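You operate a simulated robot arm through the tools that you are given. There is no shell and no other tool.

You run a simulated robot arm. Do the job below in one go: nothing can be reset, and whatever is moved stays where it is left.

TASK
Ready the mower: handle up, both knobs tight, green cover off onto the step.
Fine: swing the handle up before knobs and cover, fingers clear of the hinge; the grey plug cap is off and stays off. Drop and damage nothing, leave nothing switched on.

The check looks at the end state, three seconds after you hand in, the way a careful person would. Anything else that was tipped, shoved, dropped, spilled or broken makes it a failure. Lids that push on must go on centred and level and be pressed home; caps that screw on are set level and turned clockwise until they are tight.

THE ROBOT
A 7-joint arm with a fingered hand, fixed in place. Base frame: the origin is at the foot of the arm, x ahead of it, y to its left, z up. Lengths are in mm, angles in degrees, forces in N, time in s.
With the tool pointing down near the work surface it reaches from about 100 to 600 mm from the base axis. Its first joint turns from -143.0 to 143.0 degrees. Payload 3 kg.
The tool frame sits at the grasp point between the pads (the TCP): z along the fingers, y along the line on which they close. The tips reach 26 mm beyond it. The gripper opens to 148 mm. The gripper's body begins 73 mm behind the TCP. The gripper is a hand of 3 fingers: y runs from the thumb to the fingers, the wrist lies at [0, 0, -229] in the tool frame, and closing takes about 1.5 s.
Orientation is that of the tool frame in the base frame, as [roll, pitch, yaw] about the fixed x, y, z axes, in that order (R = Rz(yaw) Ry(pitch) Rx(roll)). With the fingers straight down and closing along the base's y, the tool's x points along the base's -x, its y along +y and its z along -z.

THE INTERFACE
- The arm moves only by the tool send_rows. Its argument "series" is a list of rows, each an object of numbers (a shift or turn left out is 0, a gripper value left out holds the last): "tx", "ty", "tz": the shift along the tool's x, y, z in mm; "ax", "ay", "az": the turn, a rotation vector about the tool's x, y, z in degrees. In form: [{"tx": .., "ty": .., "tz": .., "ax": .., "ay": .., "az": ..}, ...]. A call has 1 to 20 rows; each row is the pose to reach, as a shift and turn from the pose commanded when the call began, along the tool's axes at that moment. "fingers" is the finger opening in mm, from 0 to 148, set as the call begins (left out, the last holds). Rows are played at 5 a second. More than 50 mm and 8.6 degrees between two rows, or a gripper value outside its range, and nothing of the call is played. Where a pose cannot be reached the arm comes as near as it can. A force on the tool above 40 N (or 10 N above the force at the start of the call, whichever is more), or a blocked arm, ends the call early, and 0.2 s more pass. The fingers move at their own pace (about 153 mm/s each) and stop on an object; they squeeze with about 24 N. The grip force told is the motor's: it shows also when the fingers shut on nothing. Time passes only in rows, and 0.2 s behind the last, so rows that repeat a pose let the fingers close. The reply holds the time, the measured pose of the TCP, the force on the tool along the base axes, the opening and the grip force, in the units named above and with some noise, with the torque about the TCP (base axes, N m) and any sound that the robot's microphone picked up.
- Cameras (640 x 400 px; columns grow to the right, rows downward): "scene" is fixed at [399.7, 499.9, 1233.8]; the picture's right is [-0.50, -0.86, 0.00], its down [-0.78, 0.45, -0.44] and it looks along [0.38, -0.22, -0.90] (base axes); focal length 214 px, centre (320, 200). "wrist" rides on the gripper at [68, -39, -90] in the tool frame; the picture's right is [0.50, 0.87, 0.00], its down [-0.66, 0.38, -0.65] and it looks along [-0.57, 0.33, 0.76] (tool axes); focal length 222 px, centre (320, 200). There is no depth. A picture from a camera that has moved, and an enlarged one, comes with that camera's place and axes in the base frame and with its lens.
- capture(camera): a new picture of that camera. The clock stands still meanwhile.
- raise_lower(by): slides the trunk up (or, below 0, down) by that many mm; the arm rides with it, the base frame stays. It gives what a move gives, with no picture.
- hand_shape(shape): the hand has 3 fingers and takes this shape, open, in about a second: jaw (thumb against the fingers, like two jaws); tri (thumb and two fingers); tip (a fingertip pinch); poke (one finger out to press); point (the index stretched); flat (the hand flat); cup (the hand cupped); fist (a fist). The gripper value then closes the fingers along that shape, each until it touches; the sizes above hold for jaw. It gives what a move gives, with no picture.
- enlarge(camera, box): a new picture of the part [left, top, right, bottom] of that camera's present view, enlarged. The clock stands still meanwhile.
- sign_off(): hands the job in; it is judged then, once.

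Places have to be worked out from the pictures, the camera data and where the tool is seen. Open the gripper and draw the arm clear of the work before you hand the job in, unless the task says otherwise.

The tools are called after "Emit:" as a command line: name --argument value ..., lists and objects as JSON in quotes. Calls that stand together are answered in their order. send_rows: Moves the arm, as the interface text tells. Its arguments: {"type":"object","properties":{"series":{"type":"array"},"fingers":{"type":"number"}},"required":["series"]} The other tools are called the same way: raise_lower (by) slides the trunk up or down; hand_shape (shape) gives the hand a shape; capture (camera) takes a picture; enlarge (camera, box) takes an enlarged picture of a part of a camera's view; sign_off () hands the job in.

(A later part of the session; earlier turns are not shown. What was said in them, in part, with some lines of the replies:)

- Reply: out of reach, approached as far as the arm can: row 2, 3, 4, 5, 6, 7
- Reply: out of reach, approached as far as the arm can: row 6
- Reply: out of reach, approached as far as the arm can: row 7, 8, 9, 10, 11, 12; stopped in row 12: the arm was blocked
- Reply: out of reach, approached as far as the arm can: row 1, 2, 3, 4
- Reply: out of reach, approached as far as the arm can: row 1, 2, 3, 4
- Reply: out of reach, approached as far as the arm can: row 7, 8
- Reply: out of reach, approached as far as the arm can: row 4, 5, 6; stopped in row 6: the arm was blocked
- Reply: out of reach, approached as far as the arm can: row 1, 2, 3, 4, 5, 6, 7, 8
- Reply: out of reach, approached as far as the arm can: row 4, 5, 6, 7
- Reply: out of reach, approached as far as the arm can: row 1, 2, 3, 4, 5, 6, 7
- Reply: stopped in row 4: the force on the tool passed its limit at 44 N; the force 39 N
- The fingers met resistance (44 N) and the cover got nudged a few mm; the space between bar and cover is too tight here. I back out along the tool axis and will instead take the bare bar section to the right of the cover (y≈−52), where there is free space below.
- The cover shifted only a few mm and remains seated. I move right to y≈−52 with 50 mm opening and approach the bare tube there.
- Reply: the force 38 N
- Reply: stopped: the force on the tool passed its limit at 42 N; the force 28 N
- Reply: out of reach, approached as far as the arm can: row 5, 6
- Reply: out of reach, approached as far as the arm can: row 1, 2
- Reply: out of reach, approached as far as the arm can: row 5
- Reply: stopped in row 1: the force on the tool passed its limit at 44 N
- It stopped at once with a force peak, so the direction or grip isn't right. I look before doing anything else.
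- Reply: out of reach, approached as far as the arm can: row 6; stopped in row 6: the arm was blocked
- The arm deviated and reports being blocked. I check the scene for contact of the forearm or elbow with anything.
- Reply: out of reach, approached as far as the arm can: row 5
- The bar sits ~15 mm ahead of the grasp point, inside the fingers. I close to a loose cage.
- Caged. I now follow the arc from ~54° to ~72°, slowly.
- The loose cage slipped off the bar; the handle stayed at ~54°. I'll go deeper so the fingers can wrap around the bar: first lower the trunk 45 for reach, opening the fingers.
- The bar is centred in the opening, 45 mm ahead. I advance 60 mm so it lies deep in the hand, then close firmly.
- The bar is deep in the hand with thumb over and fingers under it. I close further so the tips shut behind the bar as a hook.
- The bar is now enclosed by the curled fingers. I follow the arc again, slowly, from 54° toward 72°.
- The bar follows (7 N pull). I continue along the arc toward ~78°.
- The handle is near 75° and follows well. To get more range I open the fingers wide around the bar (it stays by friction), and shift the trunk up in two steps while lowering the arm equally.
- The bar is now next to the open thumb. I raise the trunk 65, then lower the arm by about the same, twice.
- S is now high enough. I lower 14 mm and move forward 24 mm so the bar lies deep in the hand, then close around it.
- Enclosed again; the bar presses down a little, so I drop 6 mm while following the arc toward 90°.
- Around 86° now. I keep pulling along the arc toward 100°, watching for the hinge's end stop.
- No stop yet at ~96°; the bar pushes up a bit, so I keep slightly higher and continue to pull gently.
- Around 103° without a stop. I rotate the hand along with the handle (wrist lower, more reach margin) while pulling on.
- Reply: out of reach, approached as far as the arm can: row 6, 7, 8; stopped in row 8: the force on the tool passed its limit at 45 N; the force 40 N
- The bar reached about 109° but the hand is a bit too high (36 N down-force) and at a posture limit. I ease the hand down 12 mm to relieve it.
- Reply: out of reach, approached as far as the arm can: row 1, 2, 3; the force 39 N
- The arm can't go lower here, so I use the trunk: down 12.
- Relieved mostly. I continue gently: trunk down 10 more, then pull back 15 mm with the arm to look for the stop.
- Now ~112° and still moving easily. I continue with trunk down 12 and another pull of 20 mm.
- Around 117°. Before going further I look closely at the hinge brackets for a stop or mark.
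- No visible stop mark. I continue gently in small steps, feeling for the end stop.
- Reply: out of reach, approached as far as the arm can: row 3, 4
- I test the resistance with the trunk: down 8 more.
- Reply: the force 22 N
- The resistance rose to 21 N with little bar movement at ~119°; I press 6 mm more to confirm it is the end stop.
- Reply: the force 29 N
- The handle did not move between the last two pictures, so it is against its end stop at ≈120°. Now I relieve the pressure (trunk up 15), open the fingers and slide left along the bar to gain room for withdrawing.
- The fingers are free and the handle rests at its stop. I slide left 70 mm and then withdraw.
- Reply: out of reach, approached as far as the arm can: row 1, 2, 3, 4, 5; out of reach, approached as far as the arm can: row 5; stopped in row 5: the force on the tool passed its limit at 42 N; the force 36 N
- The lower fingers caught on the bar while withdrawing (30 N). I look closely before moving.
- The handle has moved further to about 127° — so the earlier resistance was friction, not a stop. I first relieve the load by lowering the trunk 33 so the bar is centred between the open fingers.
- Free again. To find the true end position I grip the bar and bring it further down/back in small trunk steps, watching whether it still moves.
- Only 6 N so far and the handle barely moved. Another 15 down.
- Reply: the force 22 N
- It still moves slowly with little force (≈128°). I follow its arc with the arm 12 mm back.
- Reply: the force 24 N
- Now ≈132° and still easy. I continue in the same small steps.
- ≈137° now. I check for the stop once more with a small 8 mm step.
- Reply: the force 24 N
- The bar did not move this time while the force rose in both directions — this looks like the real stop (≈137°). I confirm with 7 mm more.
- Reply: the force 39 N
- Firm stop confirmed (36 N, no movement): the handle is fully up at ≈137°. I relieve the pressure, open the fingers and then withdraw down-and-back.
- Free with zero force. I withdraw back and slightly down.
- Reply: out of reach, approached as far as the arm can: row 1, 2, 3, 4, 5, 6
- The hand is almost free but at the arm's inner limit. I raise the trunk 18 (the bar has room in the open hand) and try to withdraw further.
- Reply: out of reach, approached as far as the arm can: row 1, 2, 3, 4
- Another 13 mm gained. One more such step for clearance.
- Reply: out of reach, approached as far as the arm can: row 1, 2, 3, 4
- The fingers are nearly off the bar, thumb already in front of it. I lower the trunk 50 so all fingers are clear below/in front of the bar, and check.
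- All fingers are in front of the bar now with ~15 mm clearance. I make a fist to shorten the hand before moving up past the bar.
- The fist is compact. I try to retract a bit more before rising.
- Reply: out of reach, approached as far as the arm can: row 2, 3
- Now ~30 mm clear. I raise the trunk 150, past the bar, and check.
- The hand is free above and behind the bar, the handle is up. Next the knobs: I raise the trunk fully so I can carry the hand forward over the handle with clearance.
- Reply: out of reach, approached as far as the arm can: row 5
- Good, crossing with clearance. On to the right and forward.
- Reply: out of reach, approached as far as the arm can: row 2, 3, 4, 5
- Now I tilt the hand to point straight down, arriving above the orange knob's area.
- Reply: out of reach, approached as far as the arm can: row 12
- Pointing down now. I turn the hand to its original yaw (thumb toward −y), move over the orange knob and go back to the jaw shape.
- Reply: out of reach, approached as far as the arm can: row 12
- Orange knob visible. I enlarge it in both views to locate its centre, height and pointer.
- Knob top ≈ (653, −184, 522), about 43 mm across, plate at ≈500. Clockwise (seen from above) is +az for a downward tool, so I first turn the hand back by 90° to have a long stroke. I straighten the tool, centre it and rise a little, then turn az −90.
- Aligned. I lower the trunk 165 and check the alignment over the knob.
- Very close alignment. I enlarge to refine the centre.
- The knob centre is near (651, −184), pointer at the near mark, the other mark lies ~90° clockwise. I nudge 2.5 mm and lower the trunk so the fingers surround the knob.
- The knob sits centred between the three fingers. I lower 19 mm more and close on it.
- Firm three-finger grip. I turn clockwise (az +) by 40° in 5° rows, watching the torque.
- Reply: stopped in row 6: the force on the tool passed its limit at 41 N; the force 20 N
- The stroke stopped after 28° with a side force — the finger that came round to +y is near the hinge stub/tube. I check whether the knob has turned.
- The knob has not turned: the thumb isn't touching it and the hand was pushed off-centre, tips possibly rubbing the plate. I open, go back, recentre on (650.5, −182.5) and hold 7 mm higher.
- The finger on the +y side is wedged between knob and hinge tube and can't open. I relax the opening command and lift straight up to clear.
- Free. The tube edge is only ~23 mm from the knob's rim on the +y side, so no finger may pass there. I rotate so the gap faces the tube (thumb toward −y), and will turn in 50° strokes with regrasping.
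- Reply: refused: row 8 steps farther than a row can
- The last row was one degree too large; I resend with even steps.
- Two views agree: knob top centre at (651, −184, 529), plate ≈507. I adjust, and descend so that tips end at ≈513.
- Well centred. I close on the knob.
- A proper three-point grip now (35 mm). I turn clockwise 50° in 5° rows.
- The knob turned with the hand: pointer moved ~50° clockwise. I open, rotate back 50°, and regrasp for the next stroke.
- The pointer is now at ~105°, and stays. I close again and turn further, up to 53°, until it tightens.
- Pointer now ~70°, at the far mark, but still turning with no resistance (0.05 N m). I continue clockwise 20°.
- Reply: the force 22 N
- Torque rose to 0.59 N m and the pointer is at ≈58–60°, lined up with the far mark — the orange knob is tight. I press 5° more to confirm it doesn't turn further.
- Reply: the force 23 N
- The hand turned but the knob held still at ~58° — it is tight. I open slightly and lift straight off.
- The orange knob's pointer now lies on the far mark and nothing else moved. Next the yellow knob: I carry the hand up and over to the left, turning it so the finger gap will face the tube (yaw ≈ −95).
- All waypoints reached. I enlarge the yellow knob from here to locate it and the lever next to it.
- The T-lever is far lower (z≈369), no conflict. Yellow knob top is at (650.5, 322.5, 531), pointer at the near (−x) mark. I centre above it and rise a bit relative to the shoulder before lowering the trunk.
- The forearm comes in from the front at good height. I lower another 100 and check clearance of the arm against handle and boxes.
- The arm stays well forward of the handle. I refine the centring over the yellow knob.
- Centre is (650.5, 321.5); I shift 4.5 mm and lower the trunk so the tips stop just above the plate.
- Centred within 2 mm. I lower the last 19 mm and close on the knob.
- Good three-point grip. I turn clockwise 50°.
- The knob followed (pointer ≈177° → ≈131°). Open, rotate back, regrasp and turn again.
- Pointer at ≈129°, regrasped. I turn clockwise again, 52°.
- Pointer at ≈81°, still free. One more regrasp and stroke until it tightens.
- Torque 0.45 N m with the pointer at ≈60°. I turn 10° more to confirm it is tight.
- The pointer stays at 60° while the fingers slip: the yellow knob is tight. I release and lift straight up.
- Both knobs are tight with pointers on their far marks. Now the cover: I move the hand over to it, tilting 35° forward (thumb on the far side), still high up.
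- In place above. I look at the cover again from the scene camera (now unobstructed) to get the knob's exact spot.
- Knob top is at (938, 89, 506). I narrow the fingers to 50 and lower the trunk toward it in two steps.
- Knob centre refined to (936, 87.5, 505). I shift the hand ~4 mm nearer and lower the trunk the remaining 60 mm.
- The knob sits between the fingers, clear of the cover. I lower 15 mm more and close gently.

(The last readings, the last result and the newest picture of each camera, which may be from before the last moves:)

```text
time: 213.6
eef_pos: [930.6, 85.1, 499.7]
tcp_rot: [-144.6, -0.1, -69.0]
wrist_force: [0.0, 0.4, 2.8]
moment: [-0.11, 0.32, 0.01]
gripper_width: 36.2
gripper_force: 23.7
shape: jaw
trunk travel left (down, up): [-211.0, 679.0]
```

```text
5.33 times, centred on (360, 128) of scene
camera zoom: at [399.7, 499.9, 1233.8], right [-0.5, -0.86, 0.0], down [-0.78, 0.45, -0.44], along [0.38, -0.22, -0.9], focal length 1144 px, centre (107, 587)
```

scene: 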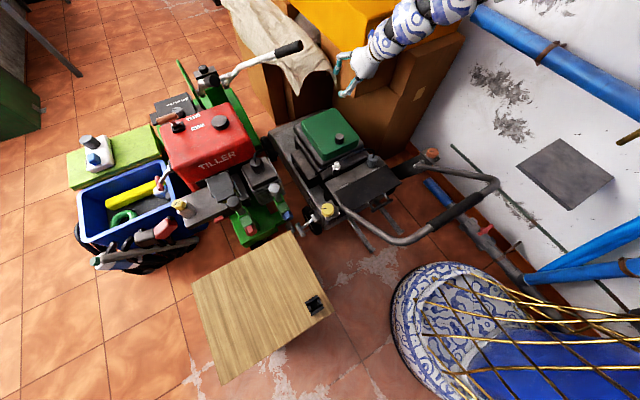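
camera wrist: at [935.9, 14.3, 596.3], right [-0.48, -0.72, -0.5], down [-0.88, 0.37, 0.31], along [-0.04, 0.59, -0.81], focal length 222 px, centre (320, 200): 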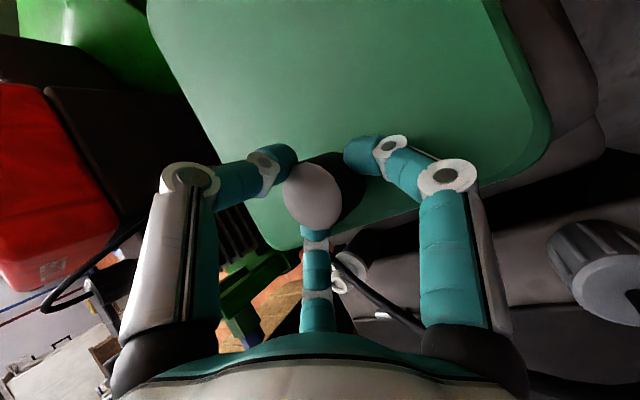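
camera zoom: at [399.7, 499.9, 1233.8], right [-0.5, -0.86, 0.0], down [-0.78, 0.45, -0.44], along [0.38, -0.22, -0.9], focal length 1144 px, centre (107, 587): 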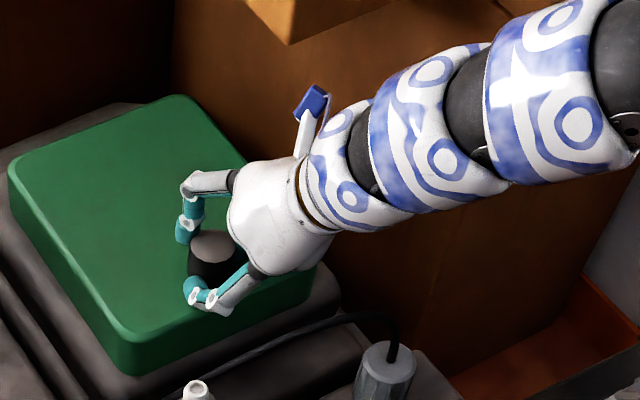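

Gripped (24 N). I lift 12 mm with the trunk as a test.

Emit:
raise_lower --by 12

Emit:
enlarge --camera "scene" --box '[290, 75, 410, 165]'

Emit:
capture --camera "wrist"

```text
time: 214.2
eef_pos: [929.9, 84.2, 510.9]
tcp_rot: [-144.9, -0.1, -69.1]
wrist_force: [-0.8, -0.6, -3.0]
moment: [-0.02, 0.26, 0.01]
gripper_width: 35.8
gripper_force: 23.9
shape: jaw
trunk travel left (down, up): [-223.0, 667.0]
```

```text
4.44 times, centred on (350, 120) of scene
camera zoom: at [399.7, 499.9, 1233.8], right [-0.5, -0.86, 0.0], down [-0.78, 0.45, -0.44], along [0.38, -0.22, -0.9], focal length 953 px, centre (187, 556)
```

zoom: 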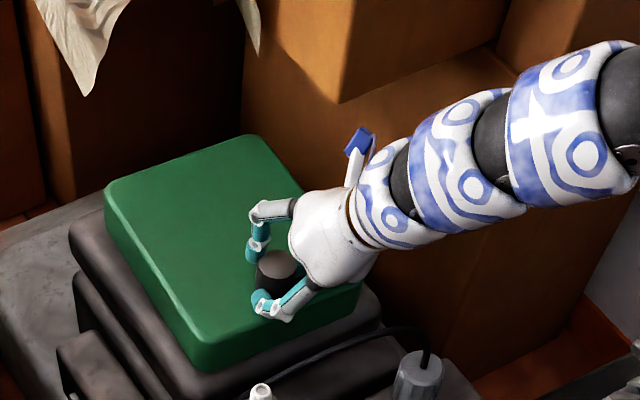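

```text
taken
camera wrist: at [936.0, 14.2, 607.9], right [-0.48, -0.72, -0.5], down [-0.88, 0.37, 0.31], along [-0.04, 0.59, -0.81], focal length 222 px, centre (320, 200)
```

wrist: 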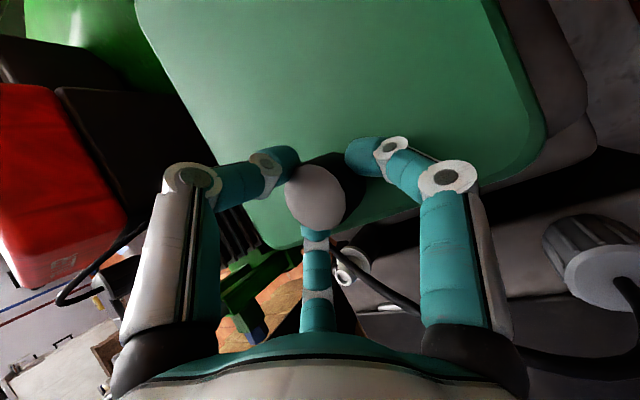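

The front lifted with only ~3 N, the far edge still rests. I lift further 20 mm and watch how the cover behaves.

Emit:
raise_lower --by 20

Emit:
enlarge --camera "scene" --box '[290, 75, 410, 165]'

Emit:
capture --camera "wrist"

```text
time: 214.9
eef_pos: [929.6, 84.4, 531.9]
tcp_rot: [-144.8, -0.3, -68.8]
wrist_force: [0.1, 0.3, -2.8]
moment: [0.0, 0.23, 0.0]
gripper_width: 35.7
gripper_force: 23.5
shape: jaw
trunk travel left (down, up): [-243.0, 647.0]
```

```text
4.44 times, centred on (350, 120) of scene
camera zoom: at [399.7, 499.9, 1233.8], right [-0.5, -0.86, 0.0], down [-0.78, 0.45, -0.44], along [0.38, -0.22, -0.9], focal length 953 px, centre (187, 556)
```

zoom: 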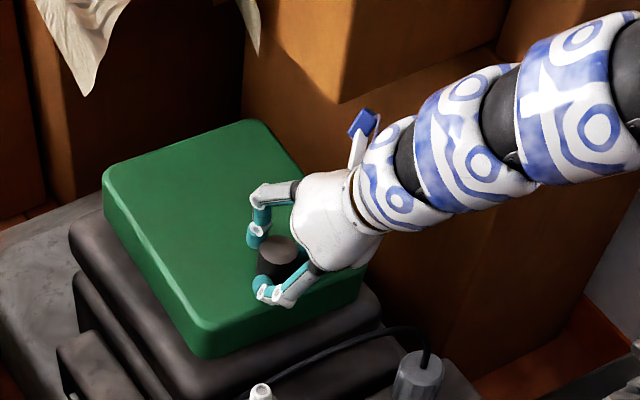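

```text
taken
camera wrist: at [936.1, 14.4, 628.0], right [-0.48, -0.72, -0.5], down [-0.88, 0.37, 0.31], along [-0.04, 0.59, -0.81], focal length 222 px, centre (320, 200)
```

wrist: 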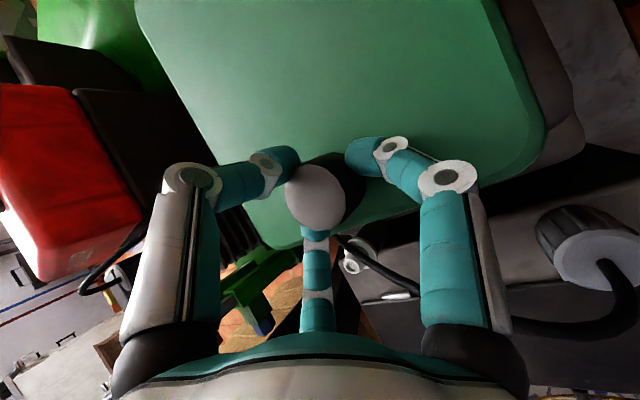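

The whole cover is off its seat and hangs level from the knob (weight ≈3 N, grip holding). I raise 35 more — still below the overhanging box — then shift left and nearer, away from the boxes.

Emit:
raise_lower --by 35

Emit:
send_rows --series '[{"tx": -12, "ty": 1.4, "tz": -1}, {"tx": -26, "ty": 3.2, "tz": -2.2}, {"tx": -40, "ty": 4.8, "tz": -3.4}, {"tx": -54, "ty": 6.5, "tz": -4.6}, {"tx": -68, "ty": 8.2, "tz": -5.8}, {"tx": -80, "ty": 9.6, "tz": -6.8}]'

Emit:
capture --camera "scene"

Emit:
capture --camera "wrist"

```text
time: 215.7
eef_pos: [930.4, 83.9, 565.6]
tcp_rot: [-144.8, -0.2, -69.0]
wrist_force: [-0.5, 0.5, -3.4]
moment: [0.0, 0.27, 0.01]
gripper_width: 35.8
gripper_force: 24.4
shape: jaw
trunk travel left (down, up): [-278.0, 612.0]
```

```text
time: 217.1
eef_pos: [891.4, 153.9, 566.2]
tcp_rot: [-144.8, -0.2, -69.0]
wrist_force: [-0.3, -0.2, -2.5]
moment: [-0.03, 0.24, -0.02]
gripper_width: 35.8
gripper_force: 23.9
shape: jaw
trunk travel left (down, up): [-278.0, 612.0]
```

```text
taken
```

scene: 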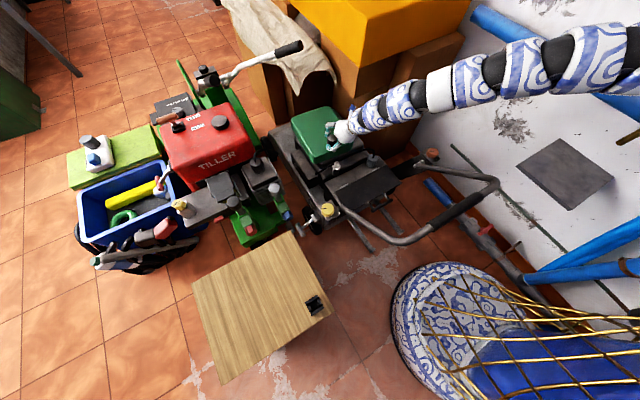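

```text
taken
camera wrist: at [896.7, 84.1, 663.2], right [-0.48, -0.72, -0.5], down [-0.88, 0.37, 0.31], along [-0.04, 0.59, -0.81], focal length 222 px, centre (320, 200)
```

wrist: 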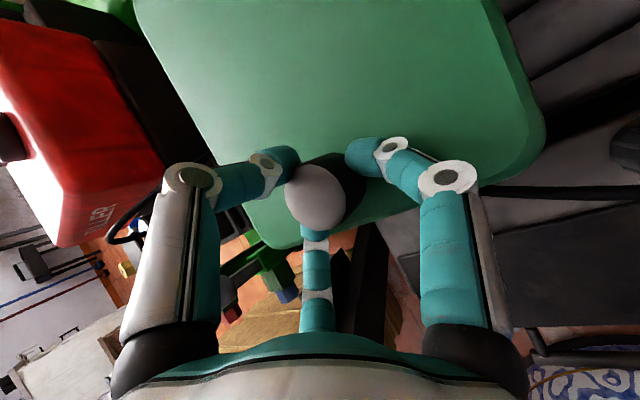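

The cover is clear of the boxes. I raise the trunk 200 (far edge of the cover stays ~100 mm from the tiller's handle grip).

Emit:
raise_lower --by 120

Emit:
capture --camera "scene"

Emit:
capture --camera "wrist"

```text
time: 218.6
eef_pos: [890.6, 153.4, 687.5]
tcp_rot: [-144.7, -0.2, -68.9]
wrist_force: [-0.4, -0.2, -2.1]
moment: [-0.02, 0.25, 0.0]
gripper_width: 35.4
gripper_force: 24.0
shape: jaw
trunk travel left (down, up): [-398.0, 492.0]
```

```text
taken
```

scene: 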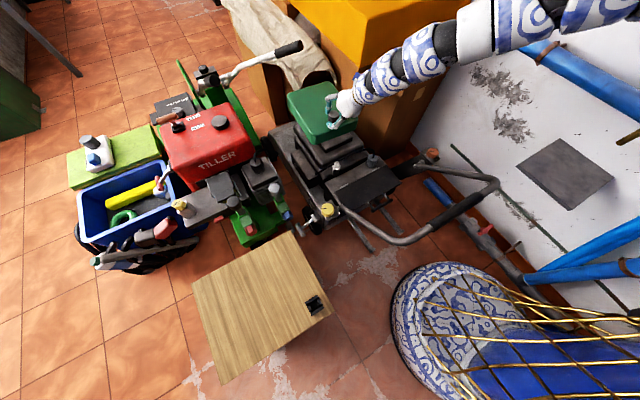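

```text
taken
camera wrist: at [896.9, 84.5, 783.2], right [-0.48, -0.72, -0.5], down [-0.88, 0.37, 0.31], along [-0.04, 0.59, -0.81], focal length 222 px, centre (320, 200)
```

wrist: 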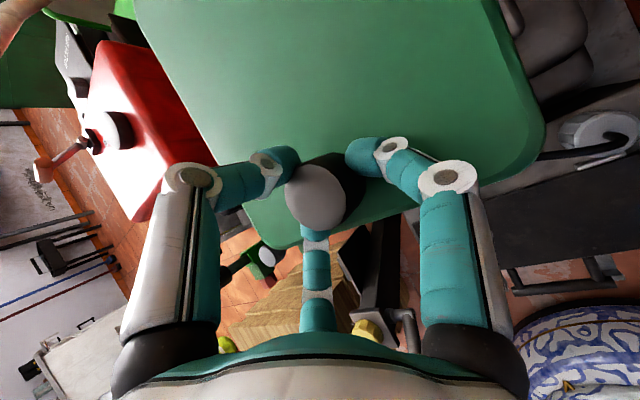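

The cover hangs steady. I raise another 75 and then swing it around toward the step on an arc, slowly, turning the hand along with it.

Emit:
raise_lower --by 75

Emit:
send_rows --series '[{"tx": -12, "ty": 1.2, "tz": -0.9, "ay": -0.7, "az": -0.9}, {"tx": -43.8, "ty": 4.9, "tz": -3.5, "ay": -2.4, "az": -3.4}, {"tx": -65.4, "ty": 8.1, "tz": -5.8, "ay": -3.6, "az": -5.1}, {"tx": -87, "ty": 11.4, "tz": -8.1, "ay": -4.8, "az": -6.8}, {"tx": -108.5, "ty": 15.4, "tz": -11, "ay": -6, "az": -8.4}, {"tx": -130, "ty": 19.5, "tz": -13.8, "ay": -7.2, "az": -10.1}, {"tx": -151, "ty": 24.3, "tz": -17.2, "ay": -8.4, "az": -11.8}, {"tx": -172.2, "ty": 29.1, "tz": -20.7, "ay": -9.6, "az": -13.5}, {"tx": -193, "ty": 34.7, "tz": -24.6, "ay": -10.8, "az": -15.2}, {"tx": -214, "ty": 40.4, "tz": -28.6, "ay": -12, "az": -16.9}, {"tx": -234.4, "ty": 46.7, "tz": -33, "ay": -13.2, "az": -18.6}, {"tx": -254.8, "ty": 53, "tz": -37.5, "ay": -14.4, "az": -20.3}, {"tx": -275, "ty": 60, "tz": -42.5, "ay": -15.6, "az": -22}, {"tx": -294.9, "ty": 67, "tz": -47.5, "ay": -16.8, "az": -23.6}]'

Emit:
capture --camera "scene"

Emit:
capture --camera "wrist"

```text
time: 219.7
eef_pos: [890.9, 155.4, 761.6]
tcp_rot: [-144.7, -0.2, -68.9]
wrist_force: [-0.1, -0.6, -2.9]
moment: [-0.05, 0.26, 0.05]
gripper_width: 35.6
gripper_force: 24.7
shape: jaw
trunk travel left (down, up): [-473.0, 417.0]
```

```text
time: 222.7
eef_pos: [707.9, 400.9, 760.2]
tcp_rot: [-144.8, -0.1, -40.1]
wrist_force: [0.3, 0.0, -3.4]
moment: [-0.13, 0.23, -0.03]
gripper_width: 35.4
gripper_force: 23.8
shape: jaw
trunk travel left (down, up): [-473.0, 417.0]
```

```text
taken
```

scene: 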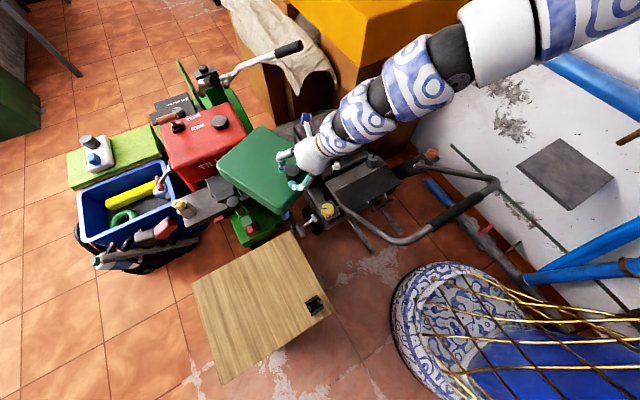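

```text
taken
camera wrist: at [747.6, 342.4, 855.9], right [-0.07, -0.86, -0.5], down [-0.94, -0.1, 0.32], along [-0.32, 0.49, -0.81], focal length 222 px, centre (320, 200)
```

wrist: 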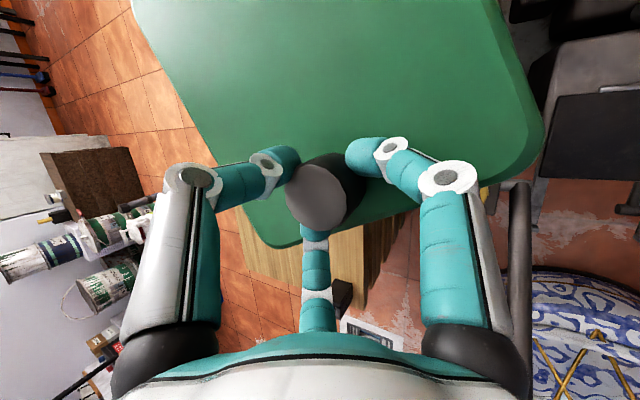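

Halfway, smooth and stable. I continue the arc toward the step.

Emit:
send_rows --series '[{"tx": -12, "ty": -0.5, "tz": 0.4, "ay": -0.7, "az": -0.9}, {"tx": -43.7, "ty": -1.8, "tz": 1.3, "ay": -2.4, "az": -3.4}, {"tx": -65.4, "ty": -2, "tz": 1.4, "ay": -3.6, "az": -5.1}, {"tx": -87.1, "ty": -2.1, "tz": 1.5, "ay": -4.8, "az": -6.8}, {"tx": -109, "ty": -1.4, "tz": 1, "ay": -6, "az": -8.4}, {"tx": -130.7, "ty": -0.7, "tz": 0.5, "ay": -7.2, "az": -10.1}, {"tx": -152.4, "ty": 0.8, "tz": -0.5, "ay": -8.4, "az": -11.8}, {"tx": -174.1, "ty": 2.3, "tz": -1.5, "ay": -9.6, "az": -13.5}, {"tx": -195.6, "ty": 4.5, "tz": -3.1, "ay": -10.8, "az": -15.2}, {"tx": -217.1, "ty": 6.8, "tz": -4.7, "ay": -12, "az": -16.9}, {"tx": -238.4, "ty": 9.8, "tz": -6.9, "ay": -13.2, "az": -18.6}, {"tx": -259.7, "ty": 12.9, "tz": -9.1, "ay": -14.4, "az": -20.3}, {"tx": -281, "ty": 16.7, "tz": -11.7, "ay": -15.6, "az": -22}, {"tx": -302, "ty": 20.5, "tz": -14.3, "ay": -16.8, "az": -23.6}]'

Emit:
capture --camera "scene"

Emit:
capture --camera "wrist"

```text
time: 225.7
eef_pos: [482.2, 575.1, 753.9]
tcp_rot: [-144.8, -0.3, -13.5]
wrist_force: [1.0, 0.1, -3.0]
moment: [-0.21, 0.12, -0.01]
gripper_width: 34.9
gripper_force: 24.1
shape: jaw
out of reach, approached as far as the arm can: row 5, 6, 7, 8, 9, 10, 11, 12, 13, 14
trunk travel left (down, up): [-473.0, 417.0]
```

```text
taken
```

scene: 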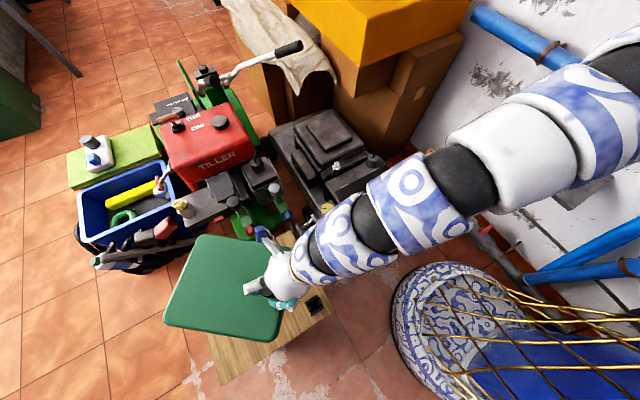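

```text
taken
camera wrist: at [543.5, 539.3, 851.2], right [0.32, -0.81, -0.5], down [-0.8, -0.51, 0.31], along [-0.51, 0.3, -0.81], focal length 222 px, centre (320, 200)
```

wrist: 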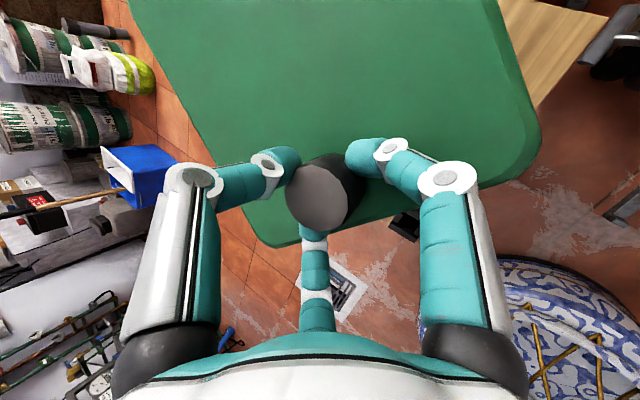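

The arm stopped 22 mm short in x. Cover is above the step; I try to shift it 22 mm toward −x while lowering slightly.

Emit:
send_rows --series '[{"tx": -5, "ty": 5, "tz": 4}, {"tx": -10, "ty": 9, "tz": 9}, {"tx": -16, "ty": 14, "tz": 13}, {"tx": -21.4, "ty": 18.6, "tz": 17.4}]'

Emit:
capture --camera "scene"

```text
time: 226.7
eef_pos: [458.4, 573.2, 729.6]
tcp_rot: [-144.8, -0.2, -11.4]
wrist_force: [0.1, 0.5, -2.1]
moment: [-0.18, 0.12, -0.02]
gripper_width: 35.4
gripper_force: 23.8
shape: jaw
out of reach, approached as far as the arm can: row 1, 2, 3
trunk travel left (down, up): [-473.0, 417.0]
```

```text
taken
```

scene: 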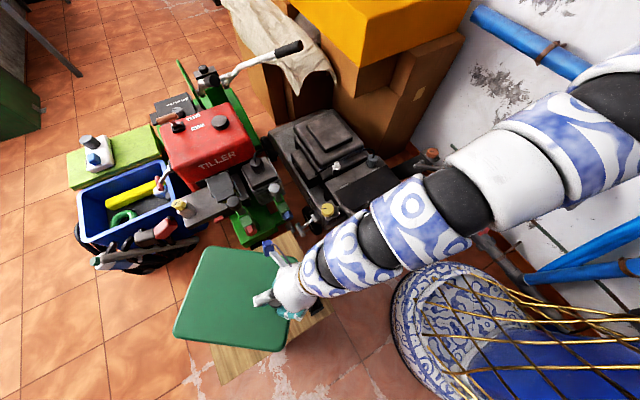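

The cover is now centred over the step (centre ≈ (507, 653)). I lower the trunk 95 and check clearance to the step and of the arm over the handle.

Emit:
raise_lower --by -85

Emit:
capture --camera "scene"

Emit:
capture --camera "wrist"

```text
time: 227.9
eef_pos: [457.8, 573.3, 645.2]
tcp_rot: [-144.8, -0.2, -11.4]
wrist_force: [0.0, -0.2, -3.4]
moment: [-0.2, 0.13, -0.02]
gripper_width: 35.2
gripper_force: 24.2
shape: jaw
trunk travel left (down, up): [-388.0, 502.0]
```

```text
taken
```

scene: 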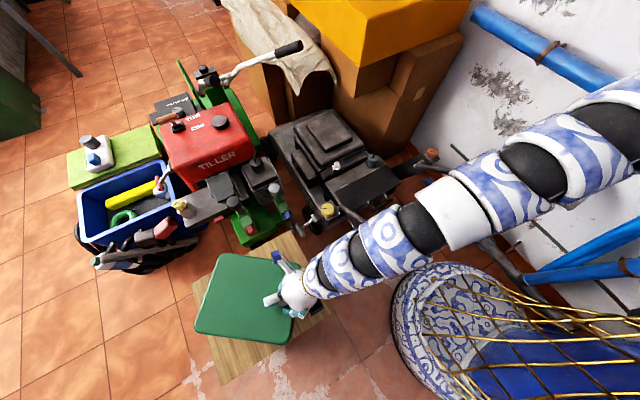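

```text
taken
camera wrist: at [521.3, 540.5, 741.3], right [0.35, -0.79, -0.5], down [-0.78, -0.54, 0.31], along [-0.52, 0.28, -0.81], focal length 222 px, centre (320, 200)
```

wrist: 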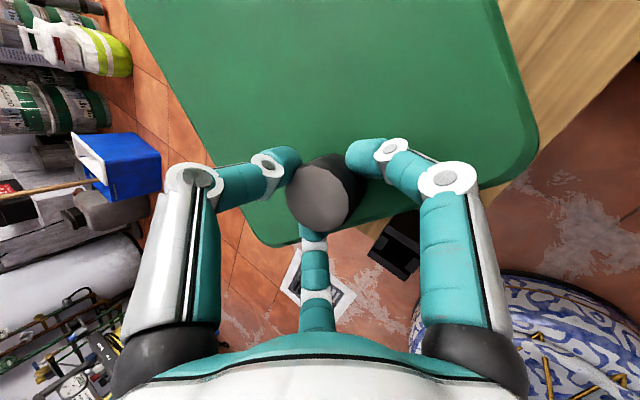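

Plenty of clearance so far. I lower 25 more, then continue in small steps until the cover touches the step.

Emit:
raise_lower --by -25

Emit:
enlarge --camera "scene" --box '[170, 220, 350, 390]'

```text
time: 228.6
eef_pos: [458.5, 574.0, 618.7]
tcp_rot: [-144.9, -0.2, -11.4]
wrist_force: [-0.4, 0.4, -3.5]
moment: [-0.19, 0.14, -0.04]
gripper_width: 35.5
gripper_force: 23.7
shape: jaw
trunk travel left (down, up): [-363.0, 527.0]
```

```text
2.35 times, centred on (260, 305) of scene
camera zoom: at [399.7, 499.9, 1233.8], right [-0.5, -0.86, 0.0], down [-0.78, 0.45, -0.44], along [0.38, -0.22, -0.9], focal length 505 px, centre (461, -47)
```

zoom: 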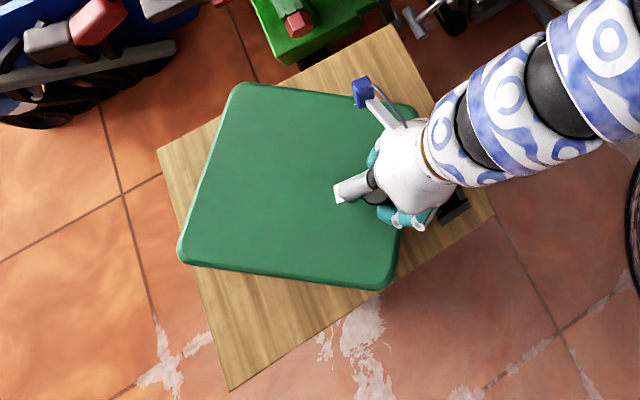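

The cover's corners would slightly overhang in this orientation. I raise 40, turn it 12° further and shift it (+16, −17) so it fits fully on the step, clear of the small black box.

Emit:
raise_lower --by 40

Emit:
send_rows --series '[{"tx": 4, "ty": 2.6, "tz": -1.8, "ay": -1.4, "az": -1.9}, {"tx": 8, "ty": 5.2, "tz": -3.6, "ay": -2.8, "az": -3.9}, {"tx": 12, "ty": 7.8, "tz": -5.4, "ay": -4.2, "az": -5.9}, {"tx": 16, "ty": 10.4, "tz": -7.2, "ay": -5.6, "az": -7.9}, {"tx": 19.5, "ty": 10.5, "tz": -7.3, "ay": -7, "az": -9.9}]'

Emit:
enlarge --camera "scene" --box '[170, 220, 350, 390]'

```text
time: 229.4
eef_pos: [458.2, 574.0, 658.7]
tcp_rot: [-144.8, -0.1, -11.4]
wrist_force: [-0.1, -0.2, -2.4]
moment: [-0.18, 0.15, 0.02]
gripper_width: 35.4
gripper_force: 23.8
shape: jaw
trunk travel left (down, up): [-403.0, 487.0]
```

```text
time: 230.6
eef_pos: [457.9, 573.9, 659.3]
tcp_rot: [-144.8, -0.3, -11.4]
wrist_force: [-0.1, 0.0, -2.6]
moment: [-0.24, 0.16, -0.03]
gripper_width: 35.4
gripper_force: 23.8
shape: jaw
out of reach, approached as far as the arm can: row 1, 2, 3, 4, 5
trunk travel left (down, up): [-403.0, 487.0]
```

```text
2.35 times, centred on (260, 305) of scene
camera zoom: at [399.7, 499.9, 1233.8], right [-0.5, -0.86, 0.0], down [-0.78, 0.45, -0.44], along [0.38, -0.22, -0.9], focal length 505 px, centre (461, -47)
```

zoom: 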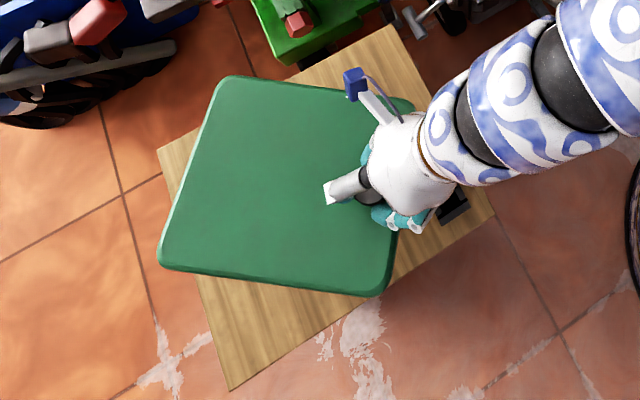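

Computed with the cover's and step's real corners, the cover (x 368–652, y 498–798) fits fully on the step (x 364–656, y 475–822), so this position is fine. I lower again.

Emit:
raise_lower --by -46

Emit:
raise_lower --by -7

Emit:
raise_lower --by -6

```text
time: 231.5
eef_pos: [458.0, 575.0, 613.4]
tcp_rot: [-144.8, -0.2, -11.4]
wrist_force: [0.2, -0.4, -2.2]
moment: [-0.17, 0.12, -0.02]
gripper_width: 35.6
gripper_force: 24.3
shape: jaw
trunk travel left (down, up): [-357.0, 533.0]
```

```text
time: 232.1
eef_pos: [459.5, 573.8, 605.7]
tcp_rot: [-144.8, -0.2, -11.3]
wrist_force: [0.8, 0.5, -2.9]
moment: [-0.21, 0.17, 0.0]
gripper_width: 35.4
gripper_force: 24.2
shape: jaw
trunk travel left (down, up): [-350.0, 540.0]
```

```text
time: 232.6
eef_pos: [459.9, 573.8, 600.3]
tcp_rot: [-144.8, -0.2, -11.4]
wrist_force: [0.6, 0.4, -3.0]
moment: [-0.22, 0.17, -0.04]
gripper_width: 35.2
gripper_force: 24.1
shape: jaw
trunk travel left (down, up): [-344.0, 546.0]
```

Not touching yet (still the full ≈3 N weight). I continue in 6 mm steps.

Emit:
raise_lower --by -6

Emit:
raise_lower --by -6

Emit:
enlarge --camera "scene" --box '[170, 220, 350, 390]'

```text
time: 233.2
eef_pos: [458.2, 573.6, 595.4]
tcp_rot: [-144.9, -0.1, -11.5]
wrist_force: [-1.1, 0.3, -4.3]
moment: [-0.19, 0.14, 0.01]
gripper_width: 35.6
gripper_force: 24.1
shape: jaw
trunk travel left (down, up): [-338.0, 552.0]
```

```text
time: 233.7
eef_pos: [458.7, 573.7, 587.9]
tcp_rot: [-144.8, -0.2, -11.4]
wrist_force: [-0.2, -0.7, -2.2]
moment: [-0.3, 0.06, 0.0]
gripper_width: 35.3
gripper_force: 24.3
shape: jaw
trunk travel left (down, up): [-332.0, 558.0]
```

```text
2.35 times, centred on (260, 305) of scene
camera zoom: at [399.7, 499.9, 1233.8], right [-0.5, -0.86, 0.0], down [-0.78, 0.45, -0.44], along [0.38, -0.22, -0.9], focal length 505 px, centre (461, -47)
```

zoom: 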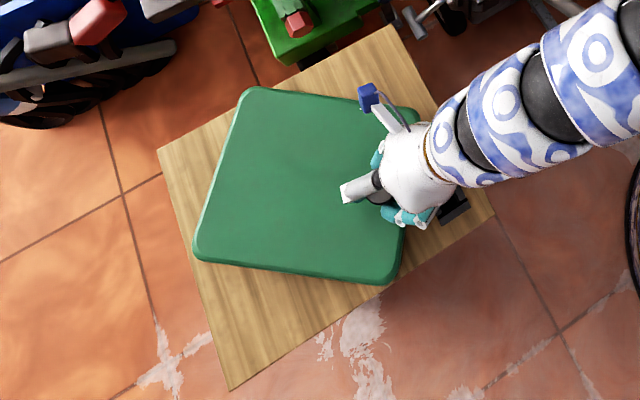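

The torque is starting to change, so a corner may be touching. I continue in 4 mm steps.

Emit:
raise_lower --by -4

Emit:
raise_lower --by -4

```text
time: 234.2
eef_pos: [458.5, 573.9, 584.0]
tcp_rot: [-144.8, -0.3, -11.5]
wrist_force: [-0.9, 0.6, 0.2]
moment: [-0.4, 0.01, 0.0]
gripper_width: 35.3
gripper_force: 24.5
shape: jaw
trunk travel left (down, up): [-328.0, 562.0]
```

```text
time: 234.8
eef_pos: [458.4, 573.2, 580.4]
tcp_rot: [-144.8, -0.2, -11.4]
wrist_force: [-1.2, 2.3, 2.0]
moment: [-0.49, -0.07, 0.01]
gripper_width: 35.3
gripper_force: 24.1
shape: jaw
trunk travel left (down, up): [-324.0, 566.0]
```

The step now carries the cover (force changed from −3 to +2 N, contact at its near corner). I lower 4 mm more to seat it flatter.

Emit:
raise_lower --by -4

Emit:
capture --camera "wrist"

Emit:
enlarge --camera "scene" --box '[180, 230, 340, 350]'

```text
time: 235.3
eef_pos: [458.1, 574.2, 577.1]
tcp_rot: [-144.8, -0.1, -11.4]
wrist_force: [0.9, 4.1, 13.1]
moment: [-0.38, 0.03, -0.05]
gripper_width: 36.7
gripper_force: 23.7
shape: jaw
trunk travel left (down, up): [-320.0, 570.0]
```

```text
taken
camera wrist: at [521.4, 540.5, 674.7], right [0.35, -0.79, -0.5], down [-0.78, -0.54, 0.31], along [-0.52, 0.28, -0.81], focal length 222 px, centre (320, 200)
```

wrist: 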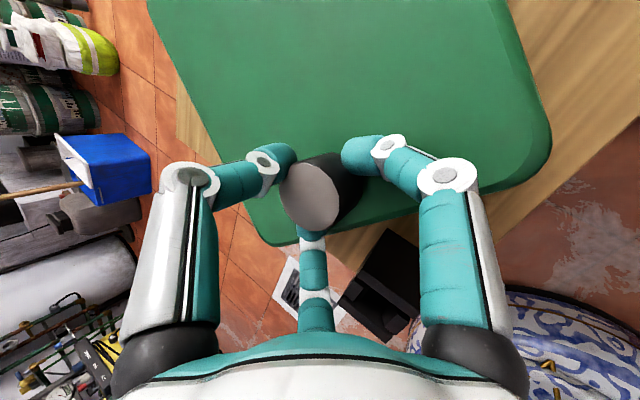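

```text
3.33 times, centred on (260, 290) of scene
camera zoom: at [399.7, 499.9, 1233.8], right [-0.5, -0.86, 0.0], down [-0.78, 0.45, -0.44], along [0.38, -0.22, -0.9], focal length 715 px, centre (520, -100)
```

zoom: 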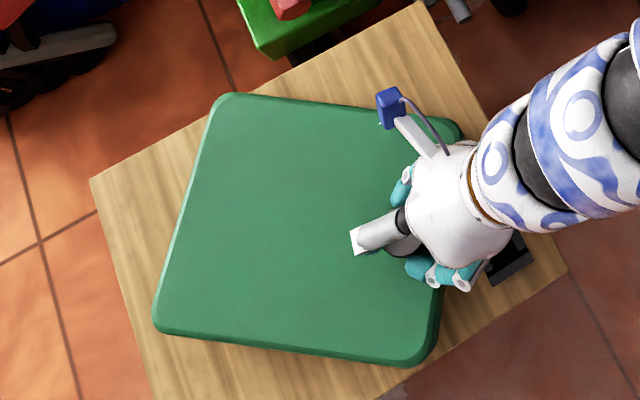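

The step carries it (13 N). I open the fingers a little to release, then rise a few mm before opening more.

Emit:
raise_lower --by 3

Emit:
send_rows --series '[{"tz": 0}, {"tz": 0}, {"tz": 0}, {"tz": 0}]' --fingers 46

Emit:
capture --camera "wrist"

```text
time: 235.8
eef_pos: [458.1, 573.3, 579.4]
tcp_rot: [-144.8, -0.2, -11.5]
wrist_force: [0.0, 0.5, 1.4]
moment: [-0.46, 0.01, 0.02]
gripper_width: 36.5
gripper_force: 23.7
shape: jaw
trunk travel left (down, up): [-323.0, 567.0]
```

```text
time: 236.8
eef_pos: [458.2, 574.1, 579.8]
tcp_rot: [-144.8, -0.3, -11.3]
wrist_force: [-0.6, 1.0, 6.9]
moment: [0.08, -0.03, -0.01]
gripper_width: 45.4
gripper_force: 0.0
shape: jaw
trunk travel left (down, up): [-323.0, 567.0]
```

```text
taken
camera wrist: at [521.1, 540.4, 676.9], right [0.35, -0.79, -0.5], down [-0.78, -0.54, 0.31], along [-0.52, 0.28, -0.81], focal length 222 px, centre (320, 200)
```

wrist: 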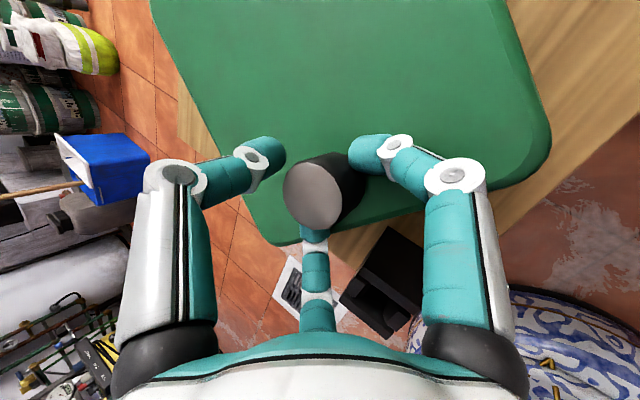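

Released; the cover rests on the step. I rise 6 mm, open wider, then lift straight up off the knob.

Emit:
raise_lower --by 6

Emit:
send_rows --series '[{"tz": 0}, {"tz": 0}, {"tz": 0}]' --fingers 58

Emit:
raise_lower --by 20

Emit:
enlarge --camera "scene" --box '[180, 230, 340, 350]'

Emit:
capture --camera "wrist"

```text
time: 237.4
eef_pos: [457.9, 572.9, 584.6]
tcp_rot: [-144.8, -0.2, -11.5]
wrist_force: [-0.2, -1.1, -0.8]
moment: [-0.01, 0.03, 0.03]
gripper_width: 45.8
gripper_force: 0.2
shape: jaw
trunk travel left (down, up): [-329.0, 561.0]
```

```text
time: 238.2
eef_pos: [459.3, 572.8, 585.4]
tcp_rot: [-144.9, -0.2, -11.4]
wrist_force: [0.1, -0.2, -0.5]
moment: [0.04, 0.0, -0.03]
gripper_width: 57.6
gripper_force: 0.0
shape: jaw
trunk travel left (down, up): [-329.0, 561.0]
```

```text
time: 238.8
eef_pos: [458.3, 574.2, 606.5]
tcp_rot: [-144.8, -0.2, -11.3]
wrist_force: [0.1, -0.3, 0.4]
moment: [-0.01, 0.02, 0.03]
gripper_width: 57.7
gripper_force: 0.1
shape: jaw
trunk travel left (down, up): [-349.0, 541.0]
```

```text
3.33 times, centred on (260, 290) of scene
camera zoom: at [399.7, 499.9, 1233.8], right [-0.5, -0.86, 0.0], down [-0.78, 0.45, -0.44], along [0.38, -0.22, -0.9], focal length 715 px, centre (520, -100)
```

zoom: 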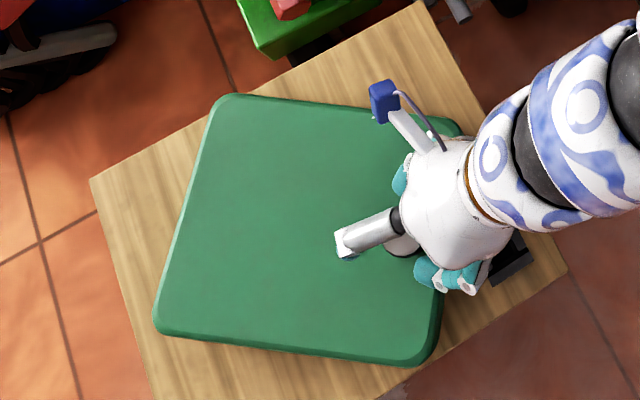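

```text
taken
camera wrist: at [521.3, 540.4, 702.4], right [0.35, -0.79, -0.5], down [-0.78, -0.54, 0.31], along [-0.52, 0.28, -0.81], focal length 222 px, centre (320, 200)
```

wrist: 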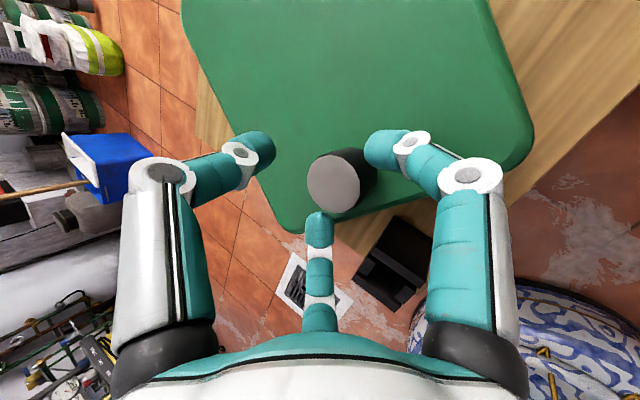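

The cover stays put and lies flat on the step. I continue straight up 200.

Emit:
raise_lower --by 200

Emit:
capture --camera "scene"

Emit:
capture --camera "wrist"

```text
time: 241.0
eef_pos: [458.3, 573.1, 805.4]
tcp_rot: [-144.9, -0.3, -11.4]
wrist_force: [-0.4, -0.4, 0.7]
moment: [0.02, 0.01, 0.01]
gripper_width: 57.8
gripper_force: 0.0
shape: jaw
trunk travel left (down, up): [-549.0, 341.0]
```

```text
taken
```

scene: 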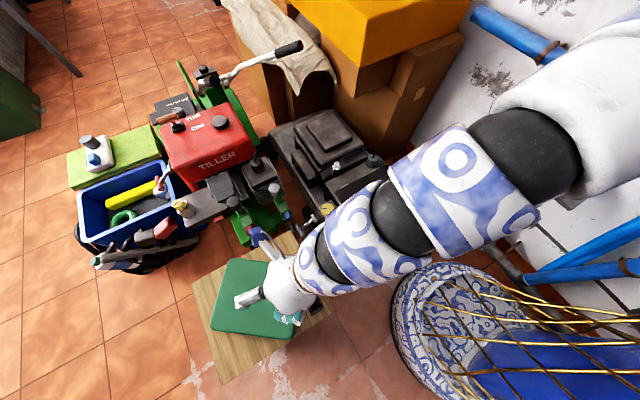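

```text
taken
camera wrist: at [521.3, 540.5, 902.3], right [0.35, -0.79, -0.5], down [-0.78, -0.54, 0.31], along [-0.52, 0.28, -0.81], focal length 222 px, centre (320, 200)
```

wrist: 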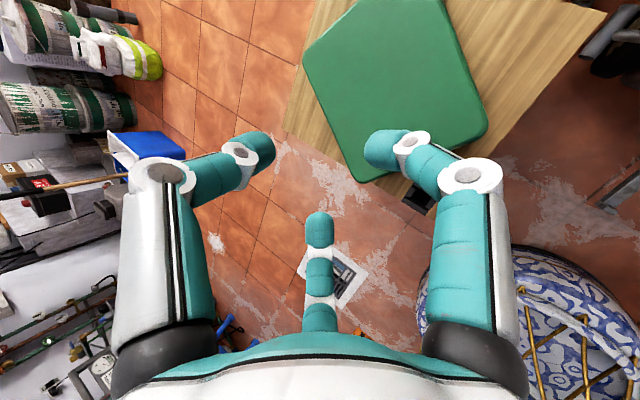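

Cover placed well. I now draw the arm back along the arc, away from the step and over to the right side.

Emit:
send_rows --series '[{"tx": 34.9, "ty": 7.8, "tz": -14.7, "ay": 2.1, "az": 3}, {"tx": 69.8, "ty": 15.6, "tz": -29.5, "ay": 4.2, "az": 5.9}, {"tx": 104.6, "ty": 23.4, "tz": -44.2, "ay": 6.3, "az": 8.9}, {"tx": 139.5, "ty": 31.2, "tz": -59, "ay": 8.4, "az": 11.8}, {"tx": 174.4, "ty": 39, "tz": -73.7, "ay": 10.5, "az": 14.8}, {"tx": 209.3, "ty": 46.8, "tz": -88.4, "ay": 12.6, "az": 17.8}, {"tx": 244, "ty": 54.6, "tz": -103, "ay": 14.7, "az": 20.7}, {"tx": 279, "ty": 62.4, "tz": -118, "ay": 16.8, "az": 23.7}]'

Emit:
capture --camera "scene"

```text
time: 242.8
eef_pos: [715.2, 405.4, 863.9]
tcp_rot: [-144.8, -0.2, -40.6]
wrist_force: [-0.4, 0.0, 0.4]
moment: [0.04, -0.01, -0.02]
gripper_width: 57.7
gripper_force: 0.0
shape: jaw
out of reach, approached as far as the arm can: row 1, 2, 3, 4, 5, 6, 7, 8
trunk travel left (down, up): [-549.0, 341.0]
```

```text
taken
```

scene: 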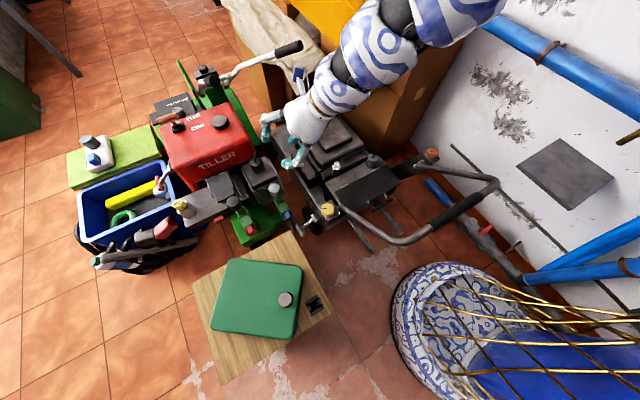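

The cover lies on the step. I inspect the results closely before moving the arm further away.

Emit:
enlarge --camera "scene" --box '[180, 220, 350, 390]'

Emit:
enlarge --camera "scene" --box '[290, 130, 510, 260]'

```text
2.35 times, centred on (265, 305) of scene
camera zoom: at [399.7, 499.9, 1233.8], right [-0.5, -0.86, 0.0], down [-0.78, 0.45, -0.44], along [0.38, -0.22, -0.9], focal length 505 px, centre (449, -47)
```

zoom: 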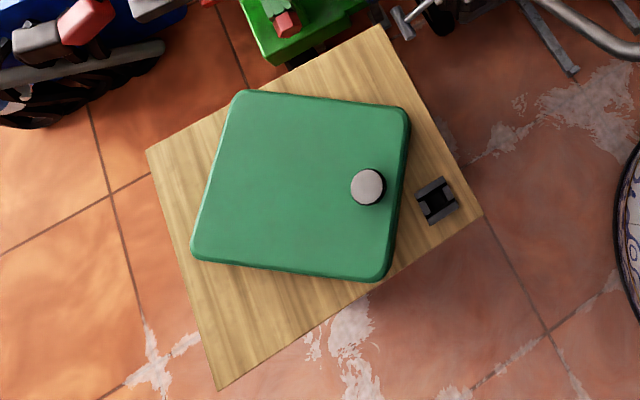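

```text
2.91 times, centred on (400, 195) of scene
camera zoom: at [399.7, 499.9, 1233.8], right [-0.5, -0.86, 0.0], down [-0.78, 0.45, -0.44], along [0.38, -0.22, -0.9], focal length 624 px, centre (87, 214)
```

zoom: 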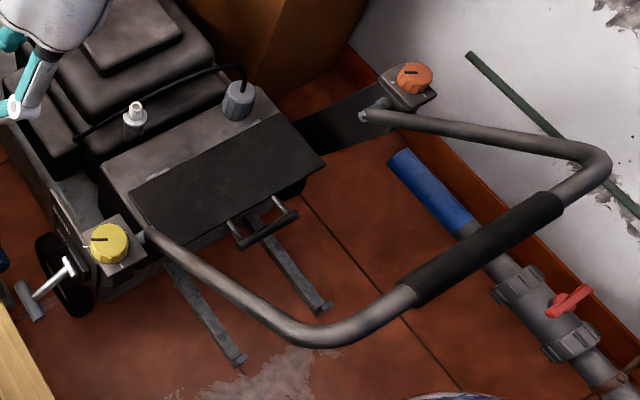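

Everything looks right: cover flat on the step, handle at its stop, both pointers on their marks, plug cap still off. I draw the arm further away to the right and up.

Emit:
send_rows --series '[{"tx": 37, "ty": 6.4, "tz": -7.6, "ay": 2, "az": 2.9}, {"tx": 74, "ty": 12.9, "tz": -15.3, "ay": 4.1, "az": 5.7}, {"tx": 111, "ty": 19.3, "tz": -22.9, "ay": 6.1, "az": 8.6}, {"tx": 148, "ty": 25.8, "tz": -30.6, "ay": 8.1, "az": 11.4}, {"tx": 185, "ty": 32.2, "tz": -38.2, "ay": 10.1, "az": 14.3}, {"tx": 222, "ty": 38.6, "tz": -45.8, "ay": 12.2, "az": 17.1}, {"tx": 259, "ty": 45, "tz": -53.5, "ay": 14.2, "az": 20}, {"tx": 296, "ty": 51.5, "tz": -61, "ay": 16.2, "az": 22.8}]'

Emit:
raise_lower --by 150

Emit:
capture --camera "scene"

```text
time: 244.6
eef_pos: [895.0, 160.7, 880.4]
tcp_rot: [-144.6, -0.3, -68.3]
wrist_force: [-0.5, -0.4, -0.5]
moment: [0.01, 0.01, 0.0]
gripper_width: 57.5
gripper_force: 0.0
shape: jaw
out of reach, approached as far as the arm can: row 1, 2, 3, 4, 5, 6, 7, 8
trunk travel left (down, up): [-549.0, 341.0]
```

```text
time: 246.4
eef_pos: [896.1, 160.2, 1030.6]
tcp_rot: [-144.8, -0.2, -68.4]
wrist_force: [0.0, -0.1, -0.2]
moment: [0.0, 0.0, 0.01]
gripper_width: 57.7
gripper_force: 0.0
shape: jaw
trunk travel left (down, up): [-699.0, 191.0]
```

```text
taken
```

scene: 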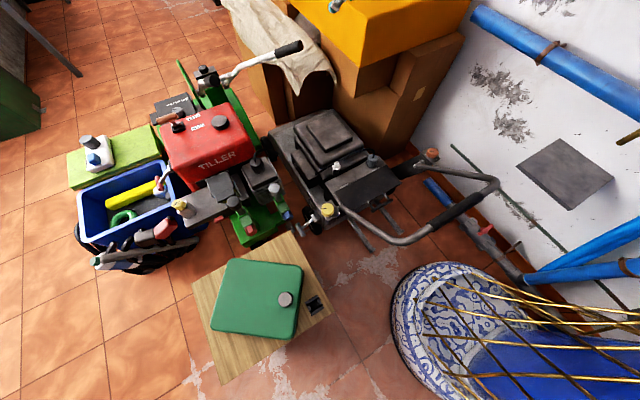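

The arm is high above and clear of the work. I open the gripper fully and take a last close look at mower and knobs.

Emit:
send_rows --series '[{"tz": 0}, {"tz": 0}, {"tz": 0}, {"tz": 0}]' --fingers 148

Emit:
enlarge --camera "scene" --box '[260, 100, 510, 260]'

Emit:
enlarge --camera "scene" --box '[60, 40, 320, 260]'

```text
time: 247.4
eef_pos: [895.2, 159.8, 1030.5]
tcp_rot: [-144.7, -0.2, -68.4]
wrist_force: [-0.9, -0.6, -0.8]
moment: [0.03, -0.02, 0.01]
gripper_width: 147.9
gripper_force: 0.1
shape: jaw
trunk travel left (down, up): [-699.0, 191.0]
```

```text
2.50 times, centred on (385, 180) of scene
camera zoom: at [399.7, 499.9, 1233.8], right [-0.5, -0.86, 0.0], down [-0.78, 0.45, -0.44], along [0.38, -0.22, -0.9], focal length 536 px, centre (158, 250)
```

zoom: 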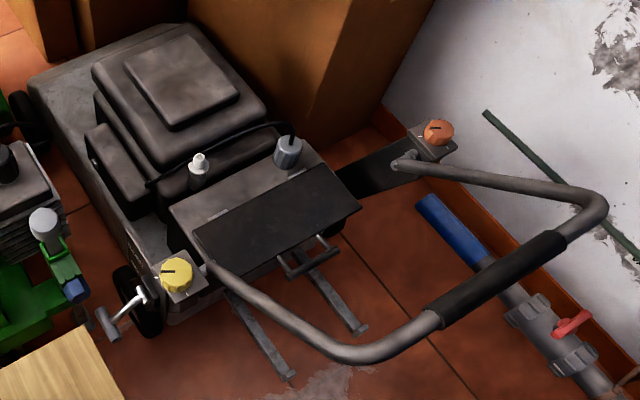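

```text
1.82 times, centred on (190, 150) of scene
camera zoom: at [399.7, 499.9, 1233.8], right [-0.5, -0.86, 0.0], down [-0.78, 0.45, -0.44], along [0.38, -0.22, -0.9], focal length 390 px, centre (556, 291)
```

zoom: 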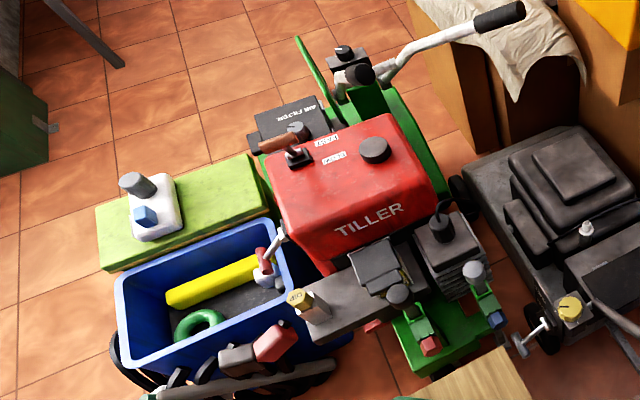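

All is in order: the handle is up at its stop, both knobs are tight with their pointers on the far marks, and the cover lies flat on the step. The plug cap is still off, the surroundings are untouched, the gripper is open and the arm is clear. I hand in.

Emit:
sign_off

```text
The job is handed in.
```

The mower is ready and the job is handed in. I don't have the check's result.

- **Handle:** swung up first, to its end stop at about 137° from folded. It stays there. My fingers were on the bar throughout, well away from the hinge.
- **Knobs:** orange and yellow were each turned clockwise until they would not turn further. Both pointers now sit on the far marks.
- **Cover:** lifted off by its knob and set down flat on the step, fully on the board and clear of the small black bracket.
- **Left alone:** the grey plug cap is still off, nothing was switched on, and the tiller, boxes and surroundings look unchanged in the last pictures.

**Contacts along the way:**
- While reaching for the bar early on, I pushed against the cover and shifted it several millimetres on its seat. It stayed seated, and I have since moved it to the step.
- On the orange knob, a finger briefly wedged between the knob and the hinge tube, after the handle was already up. I lifted it out; the knob had not turned and I saw no damage.

The gripper is open and the arm is above the work, clear of it.
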